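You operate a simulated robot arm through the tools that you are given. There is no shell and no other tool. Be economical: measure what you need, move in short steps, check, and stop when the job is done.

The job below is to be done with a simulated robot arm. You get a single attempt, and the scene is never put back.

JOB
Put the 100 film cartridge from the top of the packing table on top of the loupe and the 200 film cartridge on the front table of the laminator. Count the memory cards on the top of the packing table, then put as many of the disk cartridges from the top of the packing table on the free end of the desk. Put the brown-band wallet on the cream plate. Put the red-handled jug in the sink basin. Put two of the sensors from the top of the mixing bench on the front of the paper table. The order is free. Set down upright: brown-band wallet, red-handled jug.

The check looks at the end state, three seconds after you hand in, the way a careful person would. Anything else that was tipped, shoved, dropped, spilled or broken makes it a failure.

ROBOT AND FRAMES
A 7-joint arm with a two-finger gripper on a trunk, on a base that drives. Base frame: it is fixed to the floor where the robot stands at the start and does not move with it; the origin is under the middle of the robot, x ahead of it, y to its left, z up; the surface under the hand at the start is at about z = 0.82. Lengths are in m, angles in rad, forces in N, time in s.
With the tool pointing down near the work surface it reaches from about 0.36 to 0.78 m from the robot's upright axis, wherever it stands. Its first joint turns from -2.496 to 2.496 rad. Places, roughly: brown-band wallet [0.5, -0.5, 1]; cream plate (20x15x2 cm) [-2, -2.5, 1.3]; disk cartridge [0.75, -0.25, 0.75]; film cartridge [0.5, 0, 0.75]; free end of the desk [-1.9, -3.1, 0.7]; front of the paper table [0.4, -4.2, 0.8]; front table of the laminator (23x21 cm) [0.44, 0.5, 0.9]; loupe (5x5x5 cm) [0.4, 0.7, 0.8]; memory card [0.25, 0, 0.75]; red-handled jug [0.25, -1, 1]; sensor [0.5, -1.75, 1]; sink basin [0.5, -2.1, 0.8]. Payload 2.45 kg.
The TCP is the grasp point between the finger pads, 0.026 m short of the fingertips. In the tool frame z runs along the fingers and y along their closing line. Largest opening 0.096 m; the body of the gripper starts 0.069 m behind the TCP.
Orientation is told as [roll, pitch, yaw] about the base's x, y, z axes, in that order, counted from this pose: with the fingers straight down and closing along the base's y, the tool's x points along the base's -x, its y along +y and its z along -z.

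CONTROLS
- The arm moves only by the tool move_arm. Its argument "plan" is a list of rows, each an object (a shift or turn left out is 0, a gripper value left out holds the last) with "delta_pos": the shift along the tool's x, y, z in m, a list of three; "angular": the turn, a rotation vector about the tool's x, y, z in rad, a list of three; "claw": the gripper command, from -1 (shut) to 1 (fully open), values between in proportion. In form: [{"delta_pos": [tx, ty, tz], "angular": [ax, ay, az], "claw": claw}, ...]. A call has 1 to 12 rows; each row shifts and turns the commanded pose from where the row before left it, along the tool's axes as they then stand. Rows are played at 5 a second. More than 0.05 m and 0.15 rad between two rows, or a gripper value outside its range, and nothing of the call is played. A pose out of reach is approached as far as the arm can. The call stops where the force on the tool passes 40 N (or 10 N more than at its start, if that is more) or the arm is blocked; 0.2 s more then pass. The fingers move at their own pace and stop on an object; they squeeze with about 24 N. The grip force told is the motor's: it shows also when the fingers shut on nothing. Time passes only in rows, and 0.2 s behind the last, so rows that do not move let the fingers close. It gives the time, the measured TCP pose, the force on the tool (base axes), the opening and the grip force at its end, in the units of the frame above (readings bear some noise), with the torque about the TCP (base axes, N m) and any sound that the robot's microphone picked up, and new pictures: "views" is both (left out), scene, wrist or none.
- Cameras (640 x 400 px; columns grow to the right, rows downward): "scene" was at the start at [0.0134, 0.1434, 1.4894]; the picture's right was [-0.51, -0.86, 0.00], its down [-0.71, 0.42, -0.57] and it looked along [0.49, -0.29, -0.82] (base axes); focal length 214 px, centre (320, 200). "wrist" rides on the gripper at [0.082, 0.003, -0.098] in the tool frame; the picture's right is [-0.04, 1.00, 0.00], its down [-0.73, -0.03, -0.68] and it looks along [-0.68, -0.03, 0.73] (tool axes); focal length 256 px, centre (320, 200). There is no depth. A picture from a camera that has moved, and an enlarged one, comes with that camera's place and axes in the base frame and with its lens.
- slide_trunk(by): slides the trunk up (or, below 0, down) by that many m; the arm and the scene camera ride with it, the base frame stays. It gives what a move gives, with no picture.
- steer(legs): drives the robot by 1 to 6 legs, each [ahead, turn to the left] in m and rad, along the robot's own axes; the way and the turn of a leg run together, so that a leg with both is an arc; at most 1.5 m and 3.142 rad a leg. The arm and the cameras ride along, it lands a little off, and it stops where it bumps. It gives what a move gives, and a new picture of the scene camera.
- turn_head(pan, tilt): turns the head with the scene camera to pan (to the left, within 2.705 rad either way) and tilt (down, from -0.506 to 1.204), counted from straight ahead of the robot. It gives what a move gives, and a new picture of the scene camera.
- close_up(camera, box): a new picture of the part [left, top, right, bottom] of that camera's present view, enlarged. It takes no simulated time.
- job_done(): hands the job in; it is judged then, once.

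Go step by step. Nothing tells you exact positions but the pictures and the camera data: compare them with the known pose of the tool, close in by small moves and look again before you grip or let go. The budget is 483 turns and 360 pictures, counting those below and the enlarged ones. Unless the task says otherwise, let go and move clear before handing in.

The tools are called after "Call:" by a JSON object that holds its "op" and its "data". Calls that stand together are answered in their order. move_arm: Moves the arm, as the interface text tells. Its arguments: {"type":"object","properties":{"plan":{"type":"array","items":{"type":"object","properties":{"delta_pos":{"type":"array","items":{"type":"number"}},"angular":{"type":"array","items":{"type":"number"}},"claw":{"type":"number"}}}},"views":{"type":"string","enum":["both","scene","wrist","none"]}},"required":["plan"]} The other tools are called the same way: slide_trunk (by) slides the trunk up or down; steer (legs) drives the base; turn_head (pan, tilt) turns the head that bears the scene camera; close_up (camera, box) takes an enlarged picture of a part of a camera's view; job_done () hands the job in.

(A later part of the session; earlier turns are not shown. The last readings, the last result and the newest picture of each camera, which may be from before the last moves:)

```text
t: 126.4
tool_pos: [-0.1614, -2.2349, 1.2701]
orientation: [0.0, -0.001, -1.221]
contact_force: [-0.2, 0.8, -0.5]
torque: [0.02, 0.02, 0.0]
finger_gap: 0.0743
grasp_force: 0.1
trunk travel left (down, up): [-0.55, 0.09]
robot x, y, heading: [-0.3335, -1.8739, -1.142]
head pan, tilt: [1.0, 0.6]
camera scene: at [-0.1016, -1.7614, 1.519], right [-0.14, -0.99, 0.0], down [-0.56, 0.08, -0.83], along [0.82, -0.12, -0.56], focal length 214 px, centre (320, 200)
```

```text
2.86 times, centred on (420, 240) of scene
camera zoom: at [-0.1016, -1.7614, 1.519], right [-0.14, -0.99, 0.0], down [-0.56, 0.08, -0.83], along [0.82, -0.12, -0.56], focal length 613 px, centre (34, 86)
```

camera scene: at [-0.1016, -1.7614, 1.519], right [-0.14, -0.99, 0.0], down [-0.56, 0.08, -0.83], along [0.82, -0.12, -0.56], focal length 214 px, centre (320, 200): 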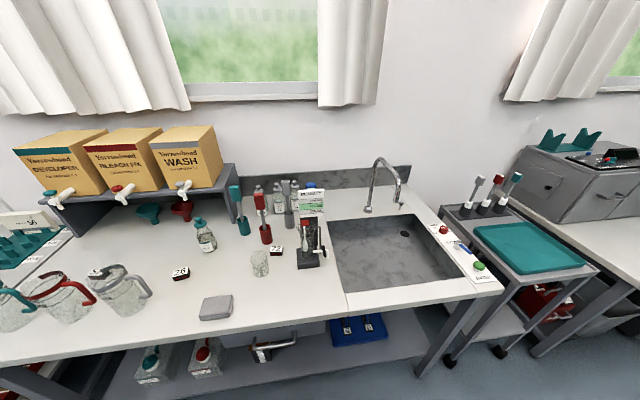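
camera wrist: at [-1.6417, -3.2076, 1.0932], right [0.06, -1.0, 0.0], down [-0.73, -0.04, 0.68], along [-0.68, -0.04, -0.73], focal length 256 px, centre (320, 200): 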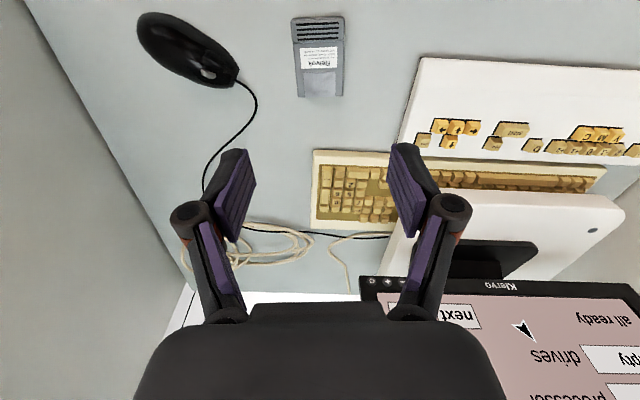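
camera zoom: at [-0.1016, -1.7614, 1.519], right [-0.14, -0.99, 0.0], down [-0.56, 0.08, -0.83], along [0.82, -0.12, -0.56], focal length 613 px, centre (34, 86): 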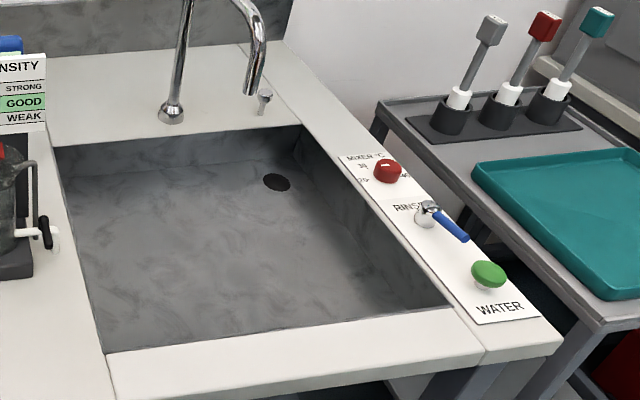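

Sensors are the numbered boxes 26, 72 (and 57); red jug near (0.35,-1.08). I position the robot at about (-0.15,-1.5) facing the bench.

Call:
{"op": "steer", "data": {"legs": [[0, -0.883], [-0.416, 0], [0, 2.025]]}}

Call:
{"op": "turn_head", "data": {"pan": 0.3, "tilt": 0.9}}

Call:
{"op": "close_up", "data": {"camera": "wrist", "box": [0, 0, 640, 400]}}

```text
t: 136.0
tool_pos: [0.254, -1.4999, 1.271]
orientation: [0.0, -0.002, -0.115]
contact_force: [-0.8, -0.6, -0.1]
torque: [0.02, 0.04, 0.01]
finger_gap: 0.0746
grasp_force: 0.1
trunk travel left (down, up): [-0.55, 0.09]
robot x, y, heading: [-0.1507, -1.4955, -0.034]
head pan, tilt: [1.0, 0.6]
camera scene: at [-0.1428, -1.2364, 1.5189], right [0.82, -0.57, 0.0], down [-0.32, -0.46, -0.83], along [0.47, 0.68, -0.56], focal length 214 px, centre (320, 200)
```

scene: 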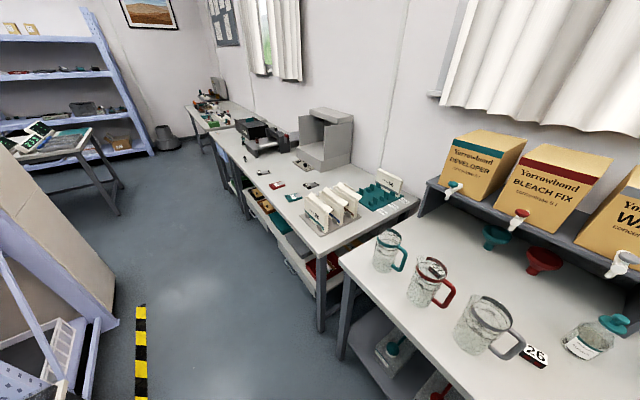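

```text
t: 137.1
tool_pos: [0.2539, -1.4994, 1.2707]
orientation: [-0.001, -0.001, -0.116]
contact_force: [1.2, -0.5, -0.9]
torque: [0.02, -0.01, 0.01]
finger_gap: 0.0743
grasp_force: 0.1
trunk travel left (down, up): [-0.55, 0.09]
robot x, y, heading: [-0.1526, -1.4904, -0.034]
head pan, tilt: [0.3, 0.901]
camera scene: at [-0.1202, -1.2892, 1.4942], right [0.26, -0.96, 0.0], down [-0.76, -0.21, -0.62], along [0.6, 0.16, -0.78], focal length 214 px, centre (320, 200)
```

scene: 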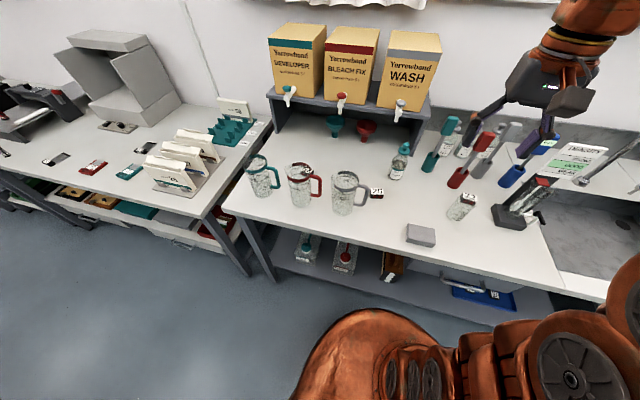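

```text
1.00 times, centred on (320, 200) of wrist (not enlarged: the box is as wide or as high as the picture)
camera zoom: at [0.1725, -1.4877, 1.369], right [0.15, 0.99, 0.0], down [0.72, -0.11, 0.68], along [0.67, -0.1, -0.73], focal length 256 px, centre (320, 200)
```

zoom: 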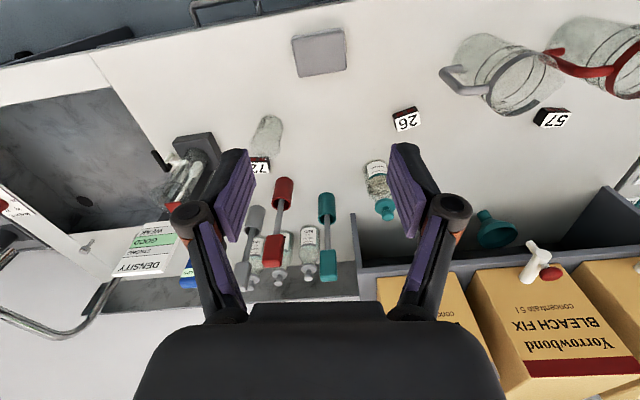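

Triangulation gives sensor 26 at (0.414,-1.357), top z≈0.913. Let me study the jugs closely.

Call:
{"op": "close_up", "data": {"camera": "scene", "box": [230, 130, 400, 240]}}

Call:
{"op": "close_up", "data": {"camera": "wrist", "box": [370, 0, 640, 170]}}

```text
3.64 times, centred on (315, 185) of scene
camera zoom: at [-0.1202, -1.2892, 1.4942], right [0.26, -0.96, 0.0], down [-0.76, -0.21, -0.62], along [0.6, 0.16, -0.78], focal length 780 px, centre (338, 254)
```

zoom: 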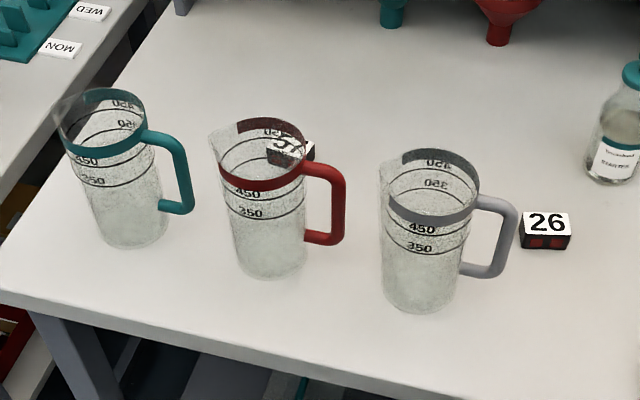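

```text
2.35 times, centred on (505, 85) of wrist
camera zoom: at [0.1725, -1.4877, 1.369], right [0.15, 0.99, 0.0], down [0.72, -0.11, 0.68], along [0.67, -0.1, -0.73], focal length 602 px, centre (-115, 471)
```

zoom: 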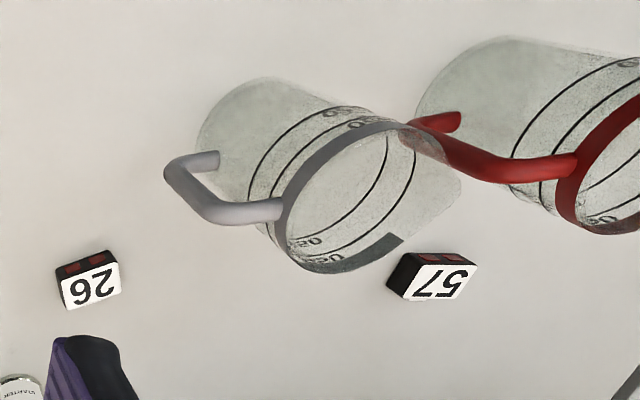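

The red jug is about 7 cm wide, centre ≈(0.32,-1.104), rim z≈1.02 – I can straddle it with the fingers closing along x. Rotate the gripper to yaw +90°.

Call:
{"op": "move_arm", "data": {"plan": [{"angular": [0, 0, -0.1405], "claw": 1}, {"angular": [0, 0, -0.1405]}, {"angular": [0, 0, -0.1405]}, {"angular": [0, 0, -0.1405]}, {"angular": [0, 0, -0.1405]}, {"angular": [0, 0, -0.1405]}, {"angular": [0, 0, -0.1405]}, {"angular": [0, 0, -0.1405]}, {"angular": [0, 0, -0.1405]}, {"angular": [0, 0, -0.1405]}, {"angular": [0, 0, -0.1405]}, {"angular": [0, 0, -0.1405]}], "views": "none"}}

Call:
{"op": "move_arm", "data": {"plan": [{"delta_pos": [-0.045, -0.01, 0]}, {"delta_pos": [-0.045, -0.01, 0]}, {"delta_pos": [-0.045, -0.01, 0]}, {"delta_pos": [-0.045, -0.01, 0]}, {"delta_pos": [-0.045, -0.01, 0]}, {"delta_pos": [-0.045, -0.016, 0]}, {}], "views": "wrist"}}

```text
t: 139.7
tool_pos: [0.2542, -1.5008, 1.2717]
orientation: [-0.002, 0.002, 1.574]
contact_force: [0.0, -0.3, 0.0]
torque: [0.02, -0.01, 0.0]
finger_gap: 0.0958
grasp_force: 0.0
trunk travel left (down, up): [-0.55, 0.09]
robot x, y, heading: [-0.1528, -1.4935, -0.034]
head pan, tilt: [0.3, 0.901]
```

```text
t: 141.3
tool_pos: [0.3173, -1.2393, 1.2282]
orientation: [0.0, 0.004, 1.571]
contact_force: [0.3, 0.0, -0.9]
torque: [-0.03, -0.02, -0.01]
finger_gap: 0.0961
grasp_force: 0.0
out of reach, approached as far as the arm can: row 3, 5, 6
trunk travel left (down, up): [-0.55, 0.09]
robot x, y, heading: [-0.1519, -1.4889, -0.034]
head pan, tilt: [0.3, 0.901]
camera wrist: at [0.313, -1.3202, 1.325], right [-1.0, 0.04, 0.0], down [0.03, 0.73, 0.68], along [0.03, 0.68, -0.73], focal length 256 px, centre (320, 200)
```

wrist: 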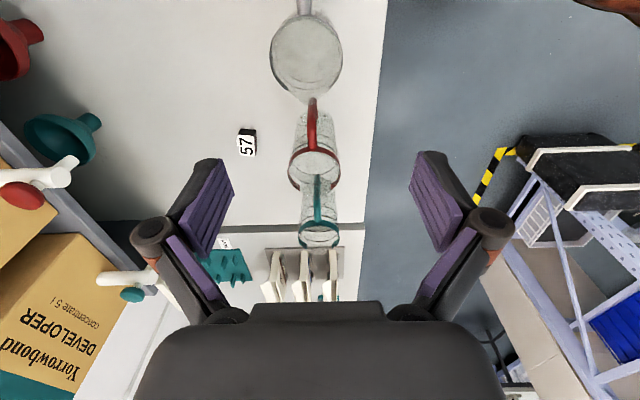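

Call:
{"op": "move_arm", "data": {"plan": [{"delta_pos": [-0.04, -0.003, 0.025]}, {"delta_pos": [-0.04, -0.003, 0.025]}, {"delta_pos": [-0.04, -0.004, 0.02]}, {"delta_pos": [-0.02, -0.003, 0.02]}, {}], "views": "wrist"}}

```text
t: 142.5
tool_pos: [0.335, -1.0977, 1.1354]
orientation: [-0.001, 0.002, 1.57]
contact_force: [-0.9, 1.0, -0.5]
torque: [-0.02, 0.02, 0.02]
finger_gap: 0.0959
grasp_force: 0.1
trunk travel left (down, up): [-0.55, 0.09]
robot x, y, heading: [-0.1486, -1.4896, -0.034]
head pan, tilt: [0.3, 0.901]
camera wrist: at [0.3309, -1.1799, 1.2345], right [-1.0, 0.04, 0.0], down [0.03, 0.73, 0.68], along [0.03, 0.68, -0.73], focal length 256 px, centre (320, 200)
```

wrist: 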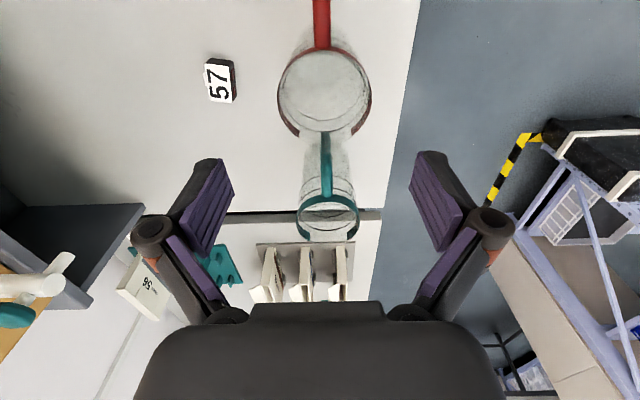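

Rim at z≈1.02, centre (0.331,-1.10). Align and descend around the jug.

Call:
{"op": "move_arm", "data": {"plan": [{"delta_pos": [0.004, 0.003, 0.03]}, {"delta_pos": [0, 0, 0.04]}, {}], "views": "wrist"}}

```text
t: 143.3
tool_pos: [0.3321, -1.102, 1.0661]
orientation: [0.001, 0.002, 1.571]
contact_force: [-0.5, 0.0, 0.3]
torque: [-0.01, 0.01, 0.0]
finger_gap: 0.0961
grasp_force: 0.1
trunk travel left (down, up): [-0.55, 0.09]
robot x, y, heading: [-0.1506, -1.4894, -0.031]
head pan, tilt: [0.3, 0.901]
camera wrist: at [0.3278, -1.184, 1.1649], right [-1.0, 0.04, 0.0], down [0.03, 0.73, 0.68], along [0.03, 0.68, -0.74], focal length 256 px, centre (320, 200)
```

wrist: 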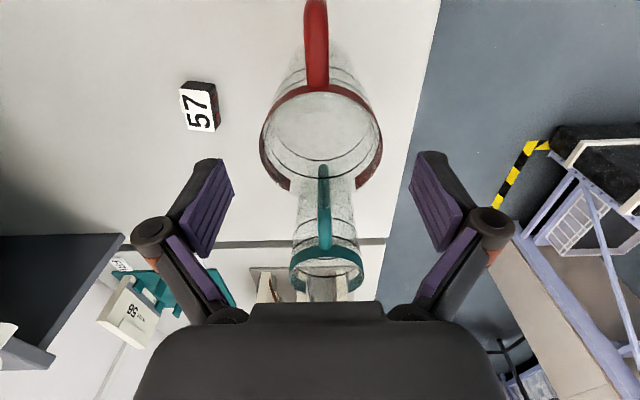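

Centred. Descend and close.

Call:
{"op": "move_arm", "data": {"plan": [{"delta_pos": [0.002, 0, 0.045]}, {"delta_pos": [0, 0, 0.043]}, {"claw": -1}, {"claw": -1}, {"claw": -1}, {"claw": -1}], "views": "wrist"}}

```text
t: 144.7
tool_pos: [0.3282, -1.102, 0.9803]
orientation: [-0.003, -0.002, 1.571]
contact_force: [8.7, 0.7, 27.0]
torque: [0.36, -0.06, -0.09]
finger_gap: 0.0889
grasp_force: 23.6
trunk travel left (down, up): [-0.55, 0.09]
robot x, y, heading: [-0.1503, -1.49, -0.034]
head pan, tilt: [0.3, 0.901]
camera wrist: at [0.3237, -1.185, 1.078], right [-1.0, 0.04, 0.0], down [0.03, 0.73, 0.68], along [0.03, 0.68, -0.73], focal length 256 px, centre (320, 200)
```

wrist: 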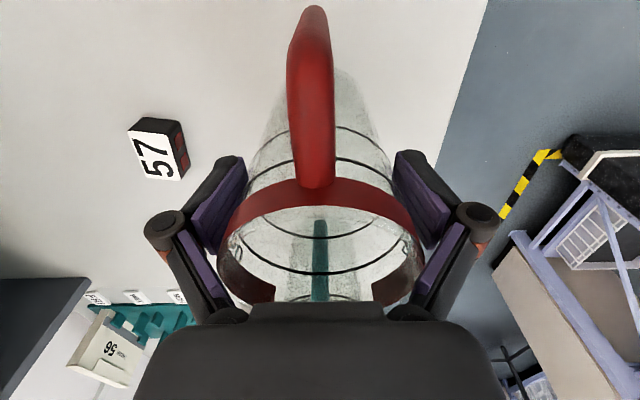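

The rim is touching the finger linkages (upward force). I open, rise 2.5 cm and grip nearer the rim.

Call:
{"op": "move_arm", "data": {"plan": [{"claw": 1}, {"claw": 1}, {"delta_pos": [0, 0, -0.025]}, {}], "views": "wrist"}}

```text
t: 145.7
tool_pos: [0.3282, -1.1014, 1.0036]
orientation: [-0.002, 0.0, 1.573]
contact_force: [-0.2, 0.3, -0.7]
torque: [-0.04, 0.05, 0.01]
finger_gap: 0.0959
grasp_force: 0.0
trunk travel left (down, up): [-0.55, 0.09]
robot x, y, heading: [-0.1509, -1.4925, -0.036]
head pan, tilt: [0.3, 0.901]
camera wrist: at [0.3241, -1.1841, 1.101], right [-1.0, 0.04, 0.0], down [0.03, 0.73, 0.68], along [0.03, 0.68, -0.73], focal length 256 px, centre (320, 200)
```

wrist: 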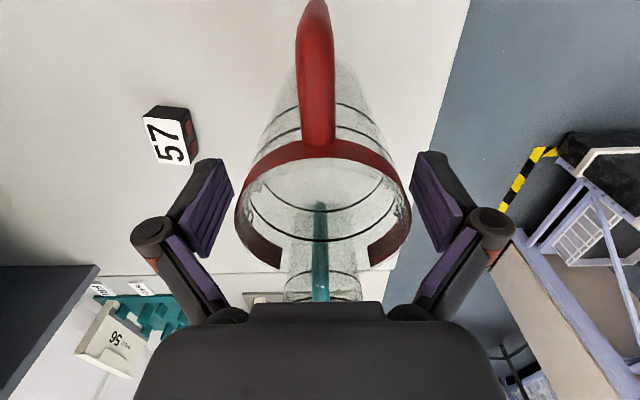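

Now the rim is only 1.7 cm above the TCP; close.

Call:
{"op": "move_arm", "data": {"plan": [{"claw": -1}, {"claw": -1}, {"claw": -1}, {"claw": -1}], "views": "wrist"}}

```text
t: 146.7
tool_pos: [0.3294, -1.1023, 1.0019]
orientation: [-0.002, -0.001, 1.571]
contact_force: [-0.4, 0.1, 3.1]
torque: [-0.02, 0.04, 0.0]
finger_gap: 0.0753
grasp_force: 23.5
trunk travel left (down, up): [-0.55, 0.09]
robot x, y, heading: [-0.1522, -1.4882, -0.03]
head pan, tilt: [0.3, 0.901]
camera wrist: at [0.3241, -1.1841, 1.1012], right [-1.0, 0.04, 0.0], down [0.03, 0.73, 0.68], along [0.03, 0.68, -0.73], focal length 256 px, centre (320, 200)
```

wrist: 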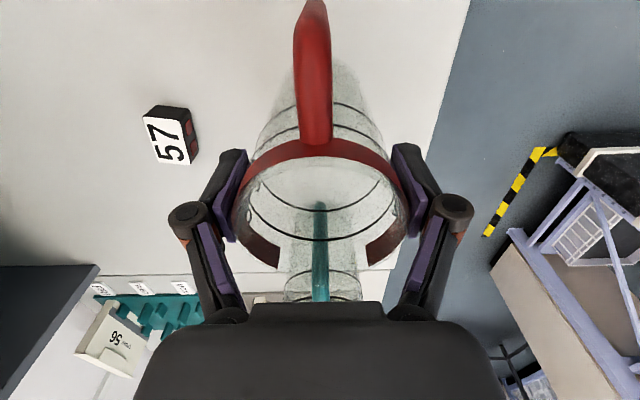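

Gripped at 75 mm. Lift slowly and check.

Call:
{"op": "move_arm", "data": {"plan": [{"delta_pos": [0, 0, -0.02]}, {"delta_pos": [0, 0, -0.03]}, {"delta_pos": [0, 0, -0.03]}, {}], "views": "both"}}

```text
t: 147.7
tool_pos: [0.329, -1.1023, 1.0831]
orientation: [-0.002, 0.0, 1.571]
contact_force: [0.4, -0.2, -1.4]
torque: [0.03, 0.01, 0.0]
finger_gap: 0.0756
grasp_force: 24.6
trunk travel left (down, up): [-0.55, 0.09]
robot x, y, heading: [-0.1492, -1.4896, -0.034]
head pan, tilt: [0.3, 0.901]
camera scene: at [-0.1202, -1.289, 1.4941], right [0.26, -0.96, 0.0], down [-0.76, -0.21, -0.62], along [0.6, 0.16, -0.78], focal length 214 px, centre (320, 200)
camera wrist: at [0.3246, -1.1845, 1.1806], right [-1.0, 0.04, 0.0], down [0.03, 0.73, 0.68], along [0.03, 0.68, -0.73], focal length 256 px, centre (320, 200)
```

scene: 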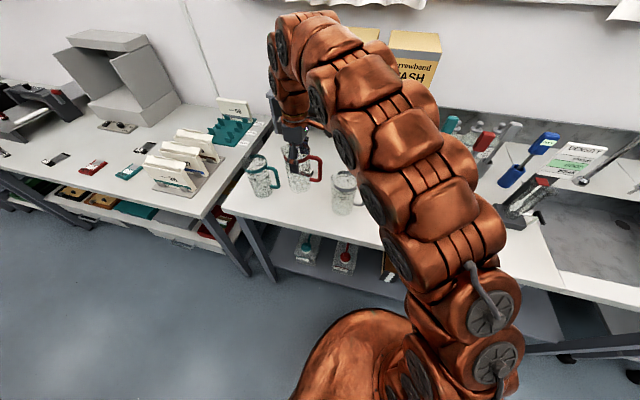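
wrist: 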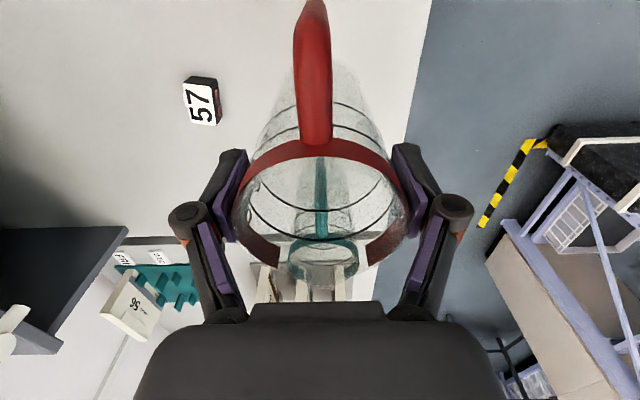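

Jug lifted securely. Raise to clear the grey jug and bring it in front of the robot.

Call:
{"op": "move_arm", "data": {"plan": [{"delta_pos": [0, 0, -0.04]}, {"delta_pos": [0, 0, -0.04]}, {"delta_pos": [0, 0.03, -0.02]}, {"delta_pos": [0.02, 0.03, 0]}, {"delta_pos": [0.04, 0.02, 0]}, {"delta_pos": [0.045, 0, 0]}, {"delta_pos": [0.045, 0, 0]}, {"delta_pos": [0.045, 0, 0]}, {"delta_pos": [0.045, 0, 0]}, {"delta_pos": [0.045, 0, 0]}, {"delta_pos": [0.045, 0, 0]}, {"delta_pos": [0.045, 0, 0]}], "views": "none"}}

Call:
{"op": "steer", "data": {"legs": [[-0.15, 0], [0, -1.54], [0.55, 0], [0, 1.57]]}}

Call:
{"op": "turn_head", "data": {"pan": 0.5, "tilt": 0.8}}

```text
t: 150.3
tool_pos: [0.2496, -1.4743, 1.1813]
orientation: [-0.002, -0.001, 1.571]
contact_force: [-0.1, 0.6, -0.5]
torque: [-0.05, 0.02, 0.01]
finger_gap: 0.0754
grasp_force: 23.9
trunk travel left (down, up): [-0.55, 0.09]
robot x, y, heading: [-0.1517, -1.4937, -0.036]
head pan, tilt: [0.3, 0.901]
```

```text
t: 162.0
tool_pos: [0.1081, -1.9773, 1.1815]
orientation: [-0.002, 0.0, 1.655]
contact_force: [0.2, -0.4, -0.8]
torque: [0.05, 0.01, 0.01]
finger_gap: 0.0757
grasp_force: 24.3
trunk travel left (down, up): [-0.55, 0.09]
robot x, y, heading: [-0.2903, -2.0279, 0.048]
head pan, tilt: [0.3, 0.901]
camera scene: at [-0.276, -1.8232, 1.4942], right [0.34, -0.94, 0.0], down [-0.74, -0.27, -0.62], along [0.58, 0.21, -0.78], focal length 214 px, centre (320, 200)
```

scene: 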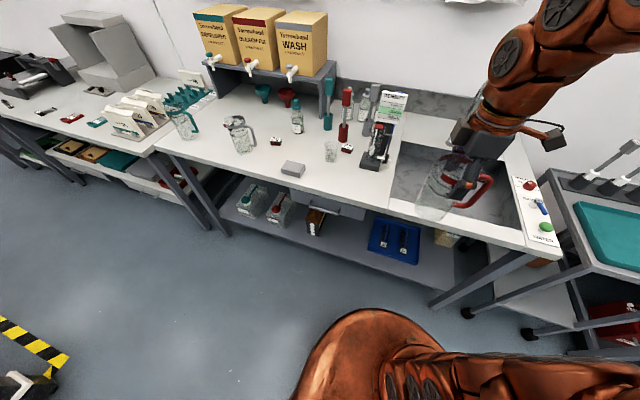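

```text
t: 162.7
tool_pos: [0.1068, -1.9778, 1.1805]
orientation: [-0.003, 0.0, 1.653]
contact_force: [-0.1, -0.2, 0.1]
torque: [-0.01, -0.02, -0.02]
finger_gap: 0.0752
grasp_force: 24.1
trunk travel left (down, up): [-0.55, 0.09]
robot x, y, heading: [-0.2937, -2.0262, 0.047]
head pan, tilt: [0.499, 0.799]
camera scene: at [-0.2781, -1.807, 1.502], right [0.52, -0.85, 0.0], down [-0.61, -0.37, -0.7], along [0.6, 0.36, -0.72], focal length 214 px, centre (320, 200)
```

scene: 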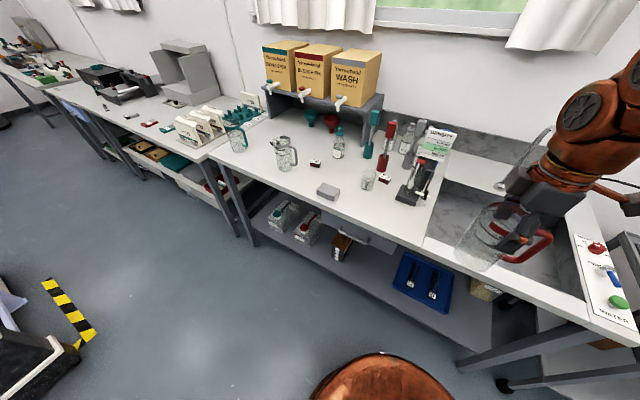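

Basin opening ≈ x 0.275–0.635, y -2.315…-1.90, floor ≈0.82. I'll set the jug at about (0.39,-2.05), clear of the faucet.

Call:
{"op": "move_arm", "data": {"plan": [{"delta_pos": [0.02, -0.04, 0]}, {"delta_pos": [0.02, -0.04, 0]}, {"delta_pos": [0.02, -0.04, 0]}, {"delta_pos": [0.02, -0.04, 0]}, {"delta_pos": [0.015, -0.04, 0]}, {"delta_pos": [0, -0.04, 0]}, {"delta_pos": [0, -0.036, 0]}, {}], "views": "both"}}

```text
t: 164.5
tool_pos: [0.3476, -2.0481, 1.1612]
orientation: [-0.002, 0.001, 1.652]
contact_force: [-0.5, -0.1, -0.9]
torque: [0.02, 0.01, 0.03]
finger_gap: 0.0753
grasp_force: 24.4
out of reach, approached as far as the arm can: row 6, 7
trunk travel left (down, up): [-0.55, 0.09]
robot x, y, heading: [-0.2888, -2.0286, 0.051]
head pan, tilt: [0.499, 0.799]
camera scene: at [-0.2781, -1.807, 1.5021], right [0.52, -0.85, 0.0], down [-0.61, -0.37, -0.7], along [0.6, 0.36, -0.72], focal length 214 px, centre (320, 200)
camera wrist: at [0.3505, -2.1304, 1.2588], right [-1.0, -0.04, 0.0], down [-0.03, 0.73, 0.68], along [-0.03, 0.68, -0.73], focal length 256 px, centre (320, 200)
```

scene: 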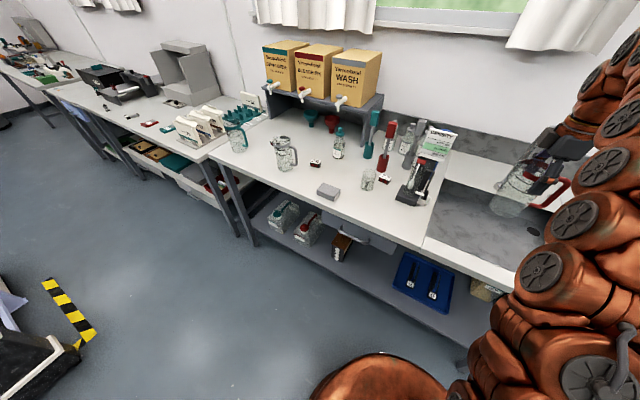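
wrist: 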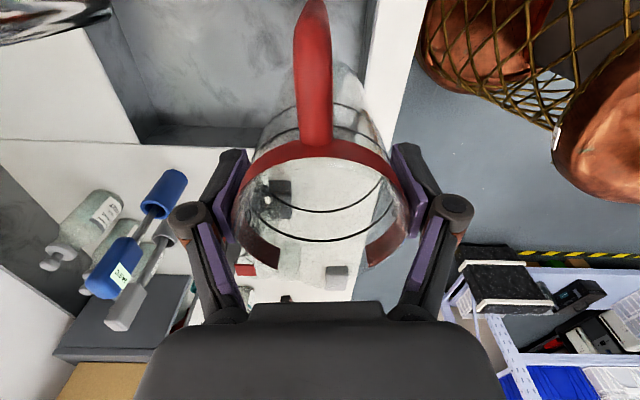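

Slightly out of arm reach at this height; drive 6 cm ahead, then lower.

Call:
{"op": "steer", "data": {"legs": [[0.06, 0]]}}

Call:
{"op": "move_arm", "data": {"plan": [{"delta_pos": [0, 0, 0.04]}, {"delta_pos": [0, 0, 0.04]}, {"delta_pos": [0, 0, 0.04]}, {}], "views": "both"}}

```text
t: 165.5
tool_pos: [0.409, -2.0457, 1.1605]
orientation: [-0.002, 0.001, 1.653]
contact_force: [-0.4, 0.2, -0.3]
torque: [0.01, -0.01, 0.03]
finger_gap: 0.0756
grasp_force: 23.7
trunk travel left (down, up): [-0.55, 0.09]
robot x, y, heading: [-0.2282, -2.0261, 0.049]
head pan, tilt: [0.499, 0.799]
camera scene: at [-0.2166, -1.8042, 1.5021], right [0.52, -0.85, 0.0], down [-0.61, -0.37, -0.7], along [0.6, 0.36, -0.72], focal length 214 px, centre (320, 200)
```

scene: 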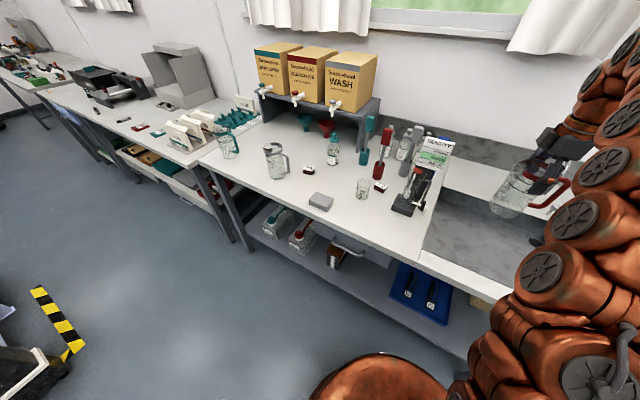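

```text
t: 166.5
tool_pos: [0.409, -2.0454, 1.0362]
orientation: [-0.001, -0.001, 1.65]
contact_force: [0.5, 0.2, -0.2]
torque: [0.03, 0.02, -0.01]
finger_gap: 0.0755
grasp_force: 24.1
trunk travel left (down, up): [-0.55, 0.09]
robot x, y, heading: [-0.2279, -2.024, 0.043]
head pan, tilt: [0.499, 0.799]
camera scene: at [-0.2163, -1.8042, 1.5021], right [0.52, -0.85, 0.0], down [-0.61, -0.37, -0.7], along [0.6, 0.36, -0.72], focal length 214 px, centre (320, 200)
camera wrist: at [0.4114, -2.1279, 1.1343], right [-1.0, -0.04, 0.0], down [-0.03, 0.73, 0.68], along [-0.03, 0.68, -0.73], focal length 256 px, centre (320, 200)
```

scene: 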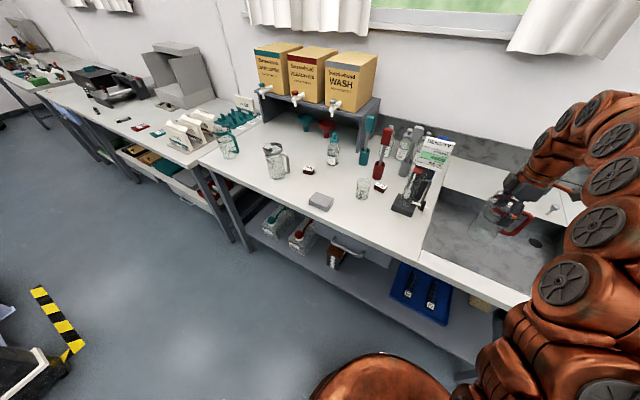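
wrist: 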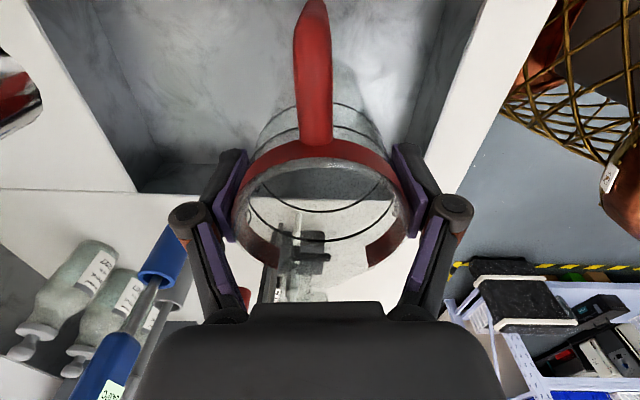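

Jug is inside the basin opening; lower toward floor.

Call:
{"op": "move_arm", "data": {"plan": [{"delta_pos": [0, 0, 0.04]}, {"delta_pos": [0, 0, 0.03]}, {"delta_pos": [0, 0, 0.01]}, {"delta_pos": [0, 0, 0.008]}, {}], "views": "none"}}

```text
t: 167.7
tool_pos: [0.4096, -2.0444, 0.9508]
orientation: [-0.001, 0.002, 1.653]
contact_force: [-0.1, 0.8, -2.0]
torque: [-0.01, -0.03, -0.02]
finger_gap: 0.0752
grasp_force: 24.5
trunk travel left (down, up): [-0.55, 0.09]
robot x, y, heading: [-0.2308, -2.0247, 0.045]
head pan, tilt: [0.499, 0.799]
```

Call:
{"op": "move_arm", "data": {"plan": [{"delta_pos": [0, 0, 0.008]}, {"delta_pos": [0, 0, 0.006]}, {"delta_pos": [0, 0, 0.005]}, {}], "views": "both"}}

```text
t: 168.7
tool_pos: [0.4089, -2.0454, 0.9337]
orientation: [-0.001, 0.0, 1.652]
contact_force: [-0.2, 0.0, 0.1]
torque: [0.02, 0.01, -0.02]
finger_gap: 0.0756
grasp_force: 23.8
trunk travel left (down, up): [-0.55, 0.09]
robot x, y, heading: [-0.2323, -2.0219, 0.042]
head pan, tilt: [0.499, 0.799]
camera scene: at [-0.2163, -1.8042, 1.5021], right [0.52, -0.85, 0.0], down [-0.61, -0.37, -0.7], along [0.6, 0.36, -0.72], focal length 214 px, centre (320, 200)
camera wrist: at [0.4118, -2.1276, 1.0319], right [-1.0, -0.04, 0.0], down [-0.03, 0.73, 0.68], along [-0.03, 0.68, -0.73], focal length 256 px, centre (320, 200)
```

scene: 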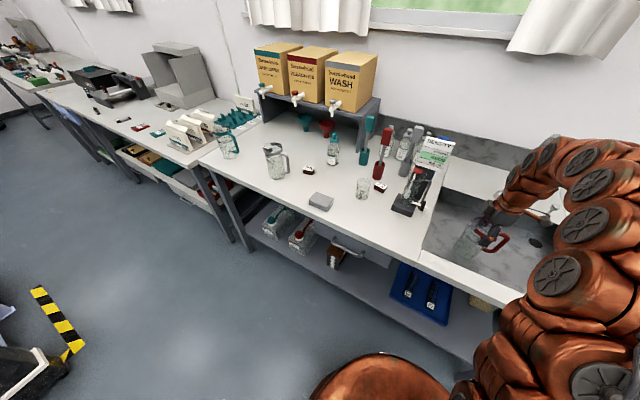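
wrist: 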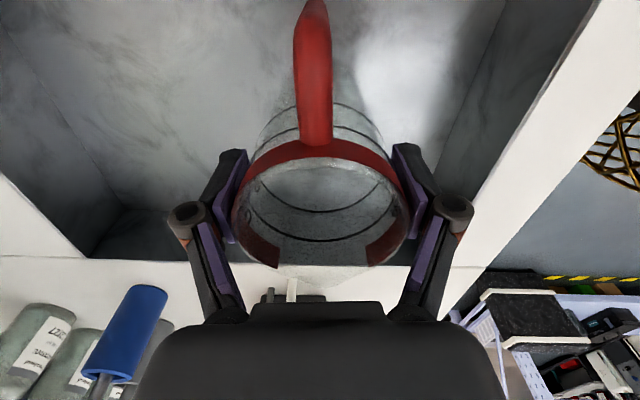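

Call:
{"op": "move_arm", "data": {"plan": [{"delta_pos": [0, 0, 0.007]}, {"delta_pos": [0, 0, 0.006]}, {"delta_pos": [0, 0, 0.005]}, {}], "views": "none"}}

```text
t: 169.7
tool_pos: [0.4092, -2.0467, 0.9201]
orientation: [-0.006, 0.002, 1.653]
contact_force: [-6.4, -0.9, 26.9]
torque: [-0.09, 0.49, 0.02]
finger_gap: 0.0759
grasp_force: 24.2
trunk travel left (down, up): [-0.55, 0.09]
robot x, y, heading: [-0.2286, -2.0232, 0.041]
head pan, tilt: [0.499, 0.799]
stopped in row 4: the force on the tool passed its limit at 41 N (the readings are from after the stop); the commanded pose is now the measured one
```

Touched the floor. Back off a little, open fully and rise.

Call:
{"op": "move_arm", "data": {"plan": [{"delta_pos": [0, 0, -0.003]}, {"claw": 1}, {"claw": 1}, {"claw": 1}, {"delta_pos": [0, 0, -0.03]}, {"delta_pos": [0, 0, -0.04]}, {"delta_pos": [0, 0, -0.05]}, {"delta_pos": [0, 0, -0.05]}, {"delta_pos": [0, 0, -0.05]}, {}], "views": "both"}}

```text
t: 171.9
tool_pos: [0.4097, -2.0496, 1.1408]
orientation: [-0.004, 0.002, 1.652]
contact_force: [-0.6, -0.9, -0.4]
torque: [0.0, -0.01, 0.02]
finger_gap: 0.096
grasp_force: 0.0
trunk travel left (down, up): [-0.55, 0.09]
robot x, y, heading: [-0.2262, -2.0235, 0.046]
head pan, tilt: [0.499, 0.799]
camera scene: at [-0.2165, -1.8041, 1.502], right [0.52, -0.85, 0.0], down [-0.61, -0.37, -0.7], along [0.6, 0.36, -0.72], focal length 214 px, centre (320, 200)
camera wrist: at [0.4119, -2.1315, 1.2388], right [-1.0, -0.04, 0.0], down [-0.03, 0.73, 0.68], along [-0.03, 0.68, -0.73], focal length 256 px, centre (320, 200)
```

scene: 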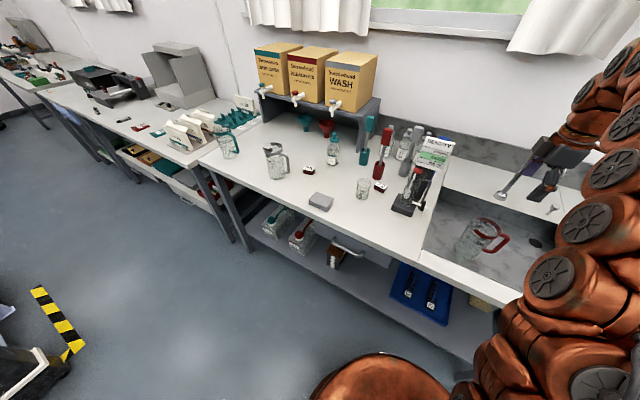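
wrist: 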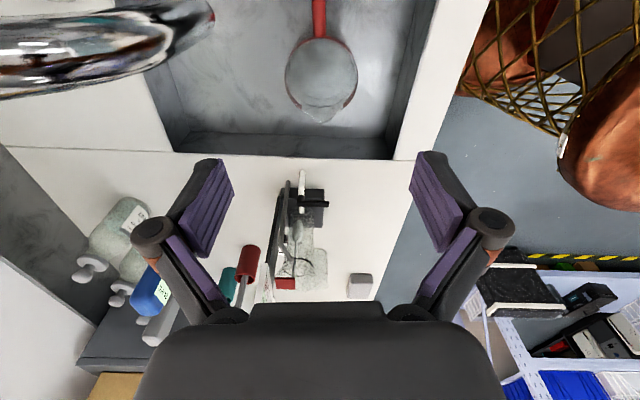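

Jug stands upright in the basin. Retract and drive back to the sensor area.

Call:
{"op": "move_arm", "data": {"plan": [{"delta_pos": [0, 0.048, 0]}, {"delta_pos": [0, 0.048, 0]}, {"delta_pos": [0, 0.048, 0]}, {"delta_pos": [0, 0.048, -0.01]}, {"delta_pos": [0, 0.04, -0.02]}], "views": "none"}}

Call:
{"op": "steer", "data": {"legs": [[-0.06, 0], [0, 1.52], [0.58, 0], [0, -1.57], [0.12, 0]]}}

Call:
{"op": "close_up", "data": {"camera": "wrist", "box": [0, 0, 640, 400]}}

```text
t: 173.1
tool_pos: [0.1825, -2.0683, 1.1697]
orientation: [-0.003, 0.001, 1.653]
contact_force: [-0.1, 0.9, -0.3]
torque: [-0.02, 0.05, -0.04]
finger_gap: 0.096
grasp_force: 0.0
trunk travel left (down, up): [-0.55, 0.09]
robot x, y, heading: [-0.23, -2.0224, 0.047]
head pan, tilt: [0.499, 0.799]
```

```text
t: 185.3
tool_pos: [0.2492, -1.516, 1.1717]
orientation: [-0.005, 0.001, 1.586]
contact_force: [-0.2, 0.2, 0.8]
torque: [0.0, -0.01, 0.02]
finger_gap: 0.096
grasp_force: 0.2
trunk travel left (down, up): [-0.55, 0.09]
robot x, y, heading: [-0.1559, -1.4451, -0.018]
head pan, tilt: [0.499, 0.799]
camera scene: at [-0.1318, -1.2262, 1.5021], right [0.46, -0.89, 0.0], down [-0.64, -0.33, -0.7], along [0.62, 0.32, -0.72], focal length 214 px, centre (320, 200)
```

scene: 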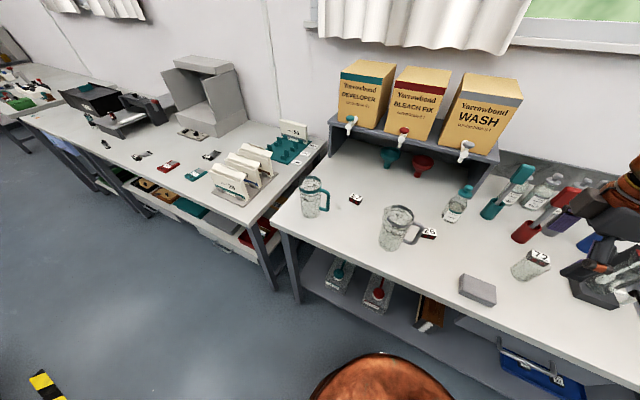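

```text
1.00 times, centred on (320, 200) of wrist (not enlarged: the box is as wide or as high as the picture)
camera zoom: at [0.2459, -1.5979, 1.2688], right [-1.0, 0.02, 0.0], down [0.01, 0.73, 0.68], along [0.02, 0.68, -0.73], focal length 256 px, centre (320, 200)
```

zoom: 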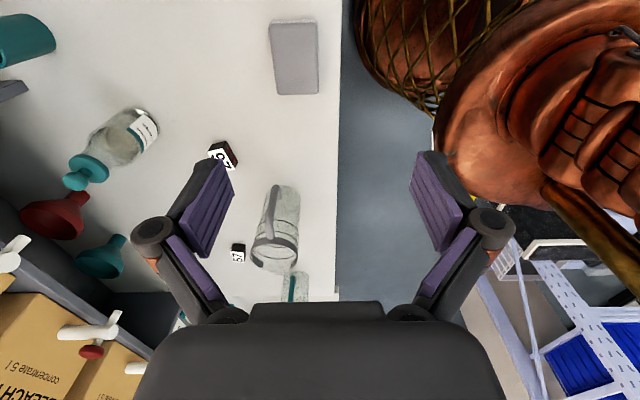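

Sensor 26: centre (0.4145,-1.356), long side roughly along y, width ≈26 mm. Rotate slightly and move above it.

Call:
{"op": "move_arm", "data": {"plan": [{"angular": [0, 0, -0.14], "claw": 0.3}, {"delta_pos": [-0.028, -0.04, 0]}, {"delta_pos": [-0.028, -0.04, 0]}, {"delta_pos": [-0.028, -0.04, 0]}, {"delta_pos": [-0.028, -0.04, 0]}, {"delta_pos": [-0.02, -0.0285, 0.02]}, {"delta_pos": [0, 0, 0.045]}, {"delta_pos": [0, 0, 0.045]}, {"delta_pos": [0, 0, 0.045]}, {}], "views": "wrist"}}

```text
t: 187.5
tool_pos: [0.4161, -1.3576, 1.0133]
orientation: [-0.005, 0.002, 1.727]
contact_force: [0.2, -0.5, 0.4]
torque: [0.01, -0.02, 0.0]
finger_gap: 0.0624
grasp_force: 0.1
trunk travel left (down, up): [-0.55, 0.09]
robot x, y, heading: [-0.1585, -1.4437, -0.015]
head pan, tilt: [0.499, 0.799]
camera wrist: at [0.4255, -1.438, 1.1117], right [-0.99, -0.12, 0.0], down [-0.09, 0.73, 0.68], along [-0.08, 0.67, -0.73], focal length 256 px, centre (320, 200)
```

wrist: 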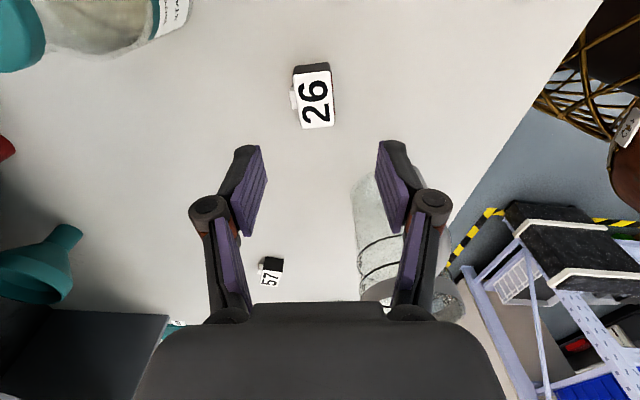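

Call:
{"op": "move_arm", "data": {"plan": [{"delta_pos": [0.0047, -0.004, 0]}, {"angular": [0, 0, -0.08], "delta_pos": [0, 0, 0.04]}, {}], "views": "wrist"}}

Call:
{"op": "close_up", "data": {"camera": "wrist", "box": [200, 60, 460, 300]}}

```text
t: 188.3
tool_pos: [0.422, -1.3618, 0.9758]
orientation: [-0.005, 0.001, 1.806]
contact_force: [-1.0, -0.2, -1.2]
torque: [-0.02, 0.02, 0.01]
finger_gap: 0.0626
grasp_force: 0.1
trunk travel left (down, up): [-0.55, 0.09]
robot x, y, heading: [-0.1542, -1.4465, -0.019]
head pan, tilt: [0.499, 0.799]
camera wrist: at [0.4366, -1.4423, 1.0741], right [-0.98, -0.19, 0.0], down [-0.15, 0.72, 0.68], along [-0.13, 0.67, -0.74], focal length 256 px, centre (320, 200)
```

wrist: 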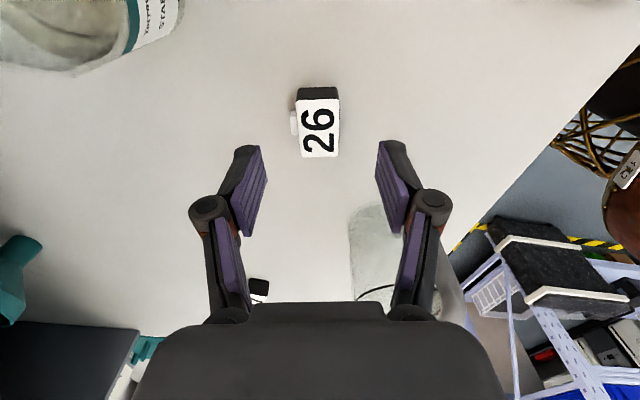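

```text
1.67 times, centred on (330, 180) of wrist
camera zoom: at [0.4366, -1.4423, 1.0741], right [-0.98, -0.19, 0.0], down [-0.15, 0.72, 0.68], along [-0.13, 0.67, -0.74], focal length 427 px, centre (303, 233)
```

zoom: 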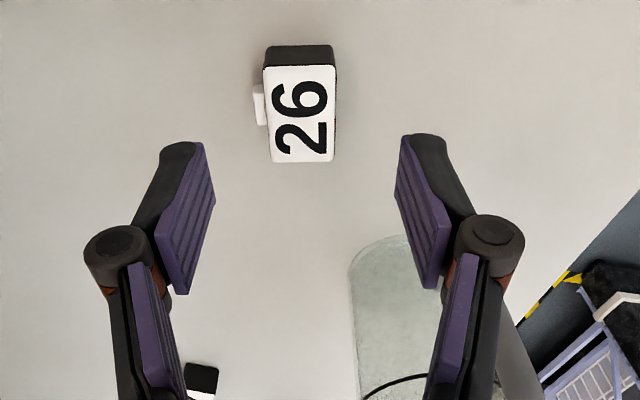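

Call:
{"op": "close_up", "data": {"camera": "scene", "box": [360, 170, 480, 280]}}

Call:
{"op": "turn_head", "data": {"pan": 0.3, "tilt": 0.7}}

```text
3.64 times, centred on (420, 225) of scene
camera zoom: at [-0.1315, -1.2261, 1.5021], right [0.46, -0.89, 0.0], down [-0.64, -0.33, -0.7], along [0.62, 0.32, -0.72], focal length 780 px, centre (-44, 109)
```

zoom: 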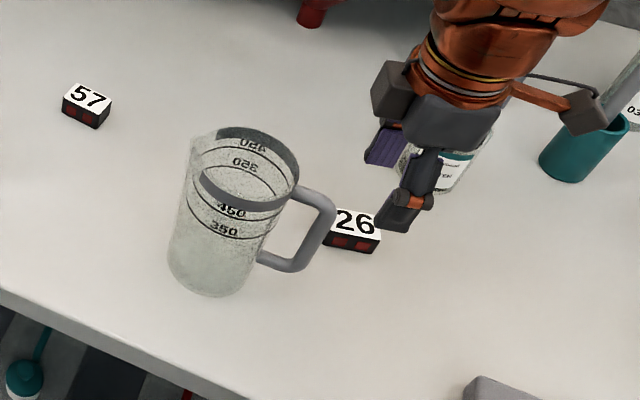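

```text
t: 189.1
tool_pos: [0.4213, -1.3621, 0.9763]
orientation: [-0.004, 0.002, 1.804]
contact_force: [1.2, 0.3, 0.6]
torque: [-0.01, -0.02, -0.03]
finger_gap: 0.0625
grasp_force: 0.1
trunk travel left (down, up): [-0.55, 0.09]
robot x, y, heading: [-0.1579, -1.4438, -0.024]
head pan, tilt: [0.3, 0.7]
camera scene: at [-0.1214, -1.2398, 1.5103], right [0.28, -0.96, 0.0], down [-0.62, -0.18, -0.76], along [0.73, 0.21, -0.64], focal length 214 px, centre (320, 200)
```

scene: 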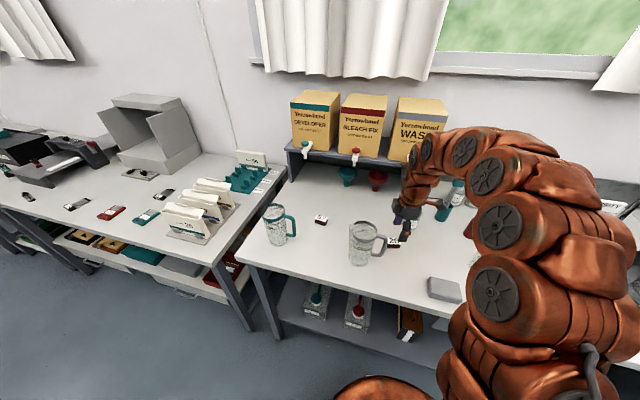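

The grey handle is clear of the finger path. Descend and grip.

Call:
{"op": "move_arm", "data": {"plan": [{"delta_pos": [0.002, 0, 0.025]}, {"delta_pos": [0, 0, 0.022]}, {}], "views": "wrist"}}

```text
t: 189.9
tool_pos: [0.4222, -1.364, 0.9284]
orientation: [-0.003, 0.002, 1.806]
contact_force: [0.3, 0.1, 1.0]
torque: [-0.01, 0.01, 0.01]
finger_gap: 0.0627
grasp_force: 0.0
trunk travel left (down, up): [-0.55, 0.09]
robot x, y, heading: [-0.1599, -1.4426, -0.021]
head pan, tilt: [0.3, 0.7]
camera wrist: at [0.4367, -1.4442, 1.027], right [-0.98, -0.2, 0.0], down [-0.15, 0.72, 0.68], along [-0.13, 0.67, -0.74], focal length 256 px, centre (320, 200)
```

wrist: 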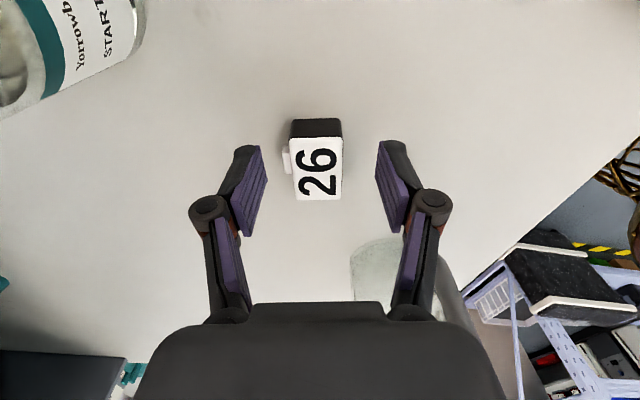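

Call:
{"op": "move_arm", "data": {"plan": [{"delta_pos": [0, 0, 0.003]}, {"claw": -1}, {"claw": -1}, {"claw": -1}, {"claw": -1}, {"delta_pos": [0, 0, -0.03]}, {"delta_pos": [0, 0, -0.05]}, {}], "views": "wrist"}}

```text
t: 191.7
tool_pos: [0.4181, -1.3628, 1.0038]
orientation: [-0.003, 0.002, 1.805]
contact_force: [0.3, 0.2, 0.1]
torque: [0.04, -0.01, -0.03]
finger_gap: 0.0291
grasp_force: 24.2
trunk travel left (down, up): [-0.55, 0.09]
robot x, y, heading: [-0.1586, -1.4489, -0.023]
head pan, tilt: [0.3, 0.7]
camera wrist: at [0.4326, -1.4438, 1.1018], right [-0.98, -0.2, 0.0], down [-0.15, 0.72, 0.68], along [-0.13, 0.67, -0.74], focal length 256 px, centre (320, 200)
```

wrist: 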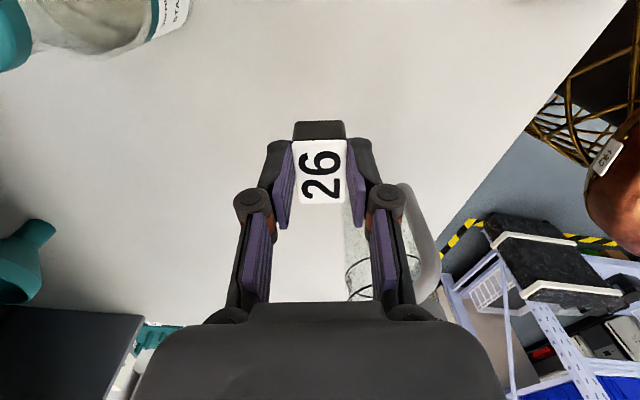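

Sensor 26 held. Lift, retract, and drive toward the paper table.

Call:
{"op": "move_arm", "data": {"plan": [{"delta_pos": [0, 0, -0.05]}, {"delta_pos": [0, 0, -0.05]}, {"delta_pos": [0, 0, -0.05]}, {"delta_pos": [0.012, 0.046, 0]}, {"delta_pos": [0.012, 0.046, 0]}, {"delta_pos": [0.012, 0.046, 0]}, {"delta_pos": [0.012, 0.046, 0]}, {}], "views": "none"}}

Call:
{"op": "steer", "data": {"legs": [[-0.2, 0], [0, -1.57], [1.3, 0], [1.2, 0]]}}

Call:
{"op": "turn_head", "data": {"pan": 0.9, "tilt": 0.6}}

```text
t: 193.5
tool_pos: [0.256, -1.4523, 1.1543]
orientation: [-0.004, 0.003, 1.806]
contact_force: [-0.5, -0.6, -0.3]
torque: [0.03, 0.02, 0.0]
finger_gap: 0.029
grasp_force: 24.3
trunk travel left (down, up): [-0.55, 0.09]
robot x, y, heading: [-0.1561, -1.4443, -0.017]
head pan, tilt: [0.3, 0.7]
```

```text
t: 210.8
tool_pos: [-0.3622, -4.3857, 1.1539]
orientation: [-0.004, 0.002, 0.269]
contact_force: [-0.1, -0.3, 0.4]
torque: [0.02, -0.01, -0.03]
finger_gap: 0.0291
grasp_force: 24.1
trunk travel left (down, up): [-0.55, 0.09]
robot x, y, heading: [-0.3703, -3.9694, -1.561]
head pan, tilt: [0.3, 0.7]
camera scene: at [-0.1588, -4.0004, 1.5103], right [-0.95, -0.31, 0.0], down [-0.2, 0.61, -0.76], along [0.24, -0.73, -0.64], focal length 214 px, centre (320, 200)
```

scene: 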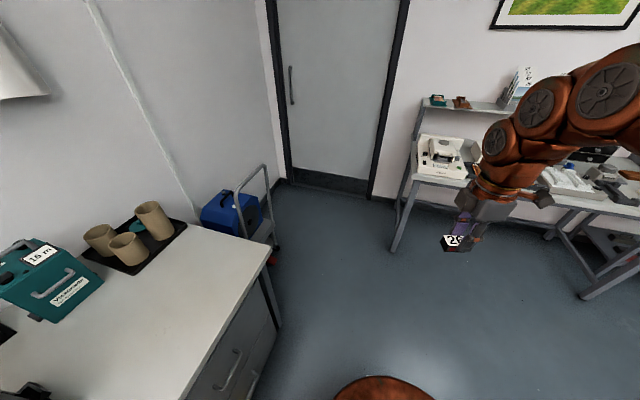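

```text
t: 211.8
tool_pos: [-0.3614, -4.3844, 1.1547]
orientation: [-0.003, 0.002, 0.267]
contact_force: [0.7, -0.9, 0.1]
torque: [-0.02, -0.01, 0.01]
finger_gap: 0.0292
grasp_force: 23.7
trunk travel left (down, up): [-0.55, 0.09]
robot x, y, heading: [-0.3681, -3.9692, -1.563]
head pan, tilt: [0.901, 0.6]
camera scene: at [-0.1151, -3.9737, 1.5189], right [-0.61, -0.79, 0.0], down [-0.45, 0.35, -0.82], along [0.65, -0.5, -0.57], focal length 214 px, centre (320, 200)
```

scene: 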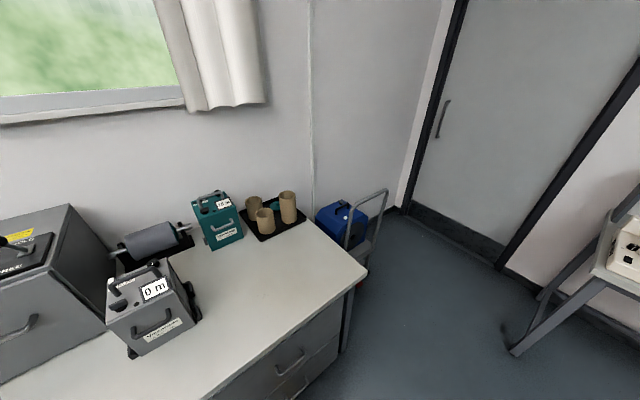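

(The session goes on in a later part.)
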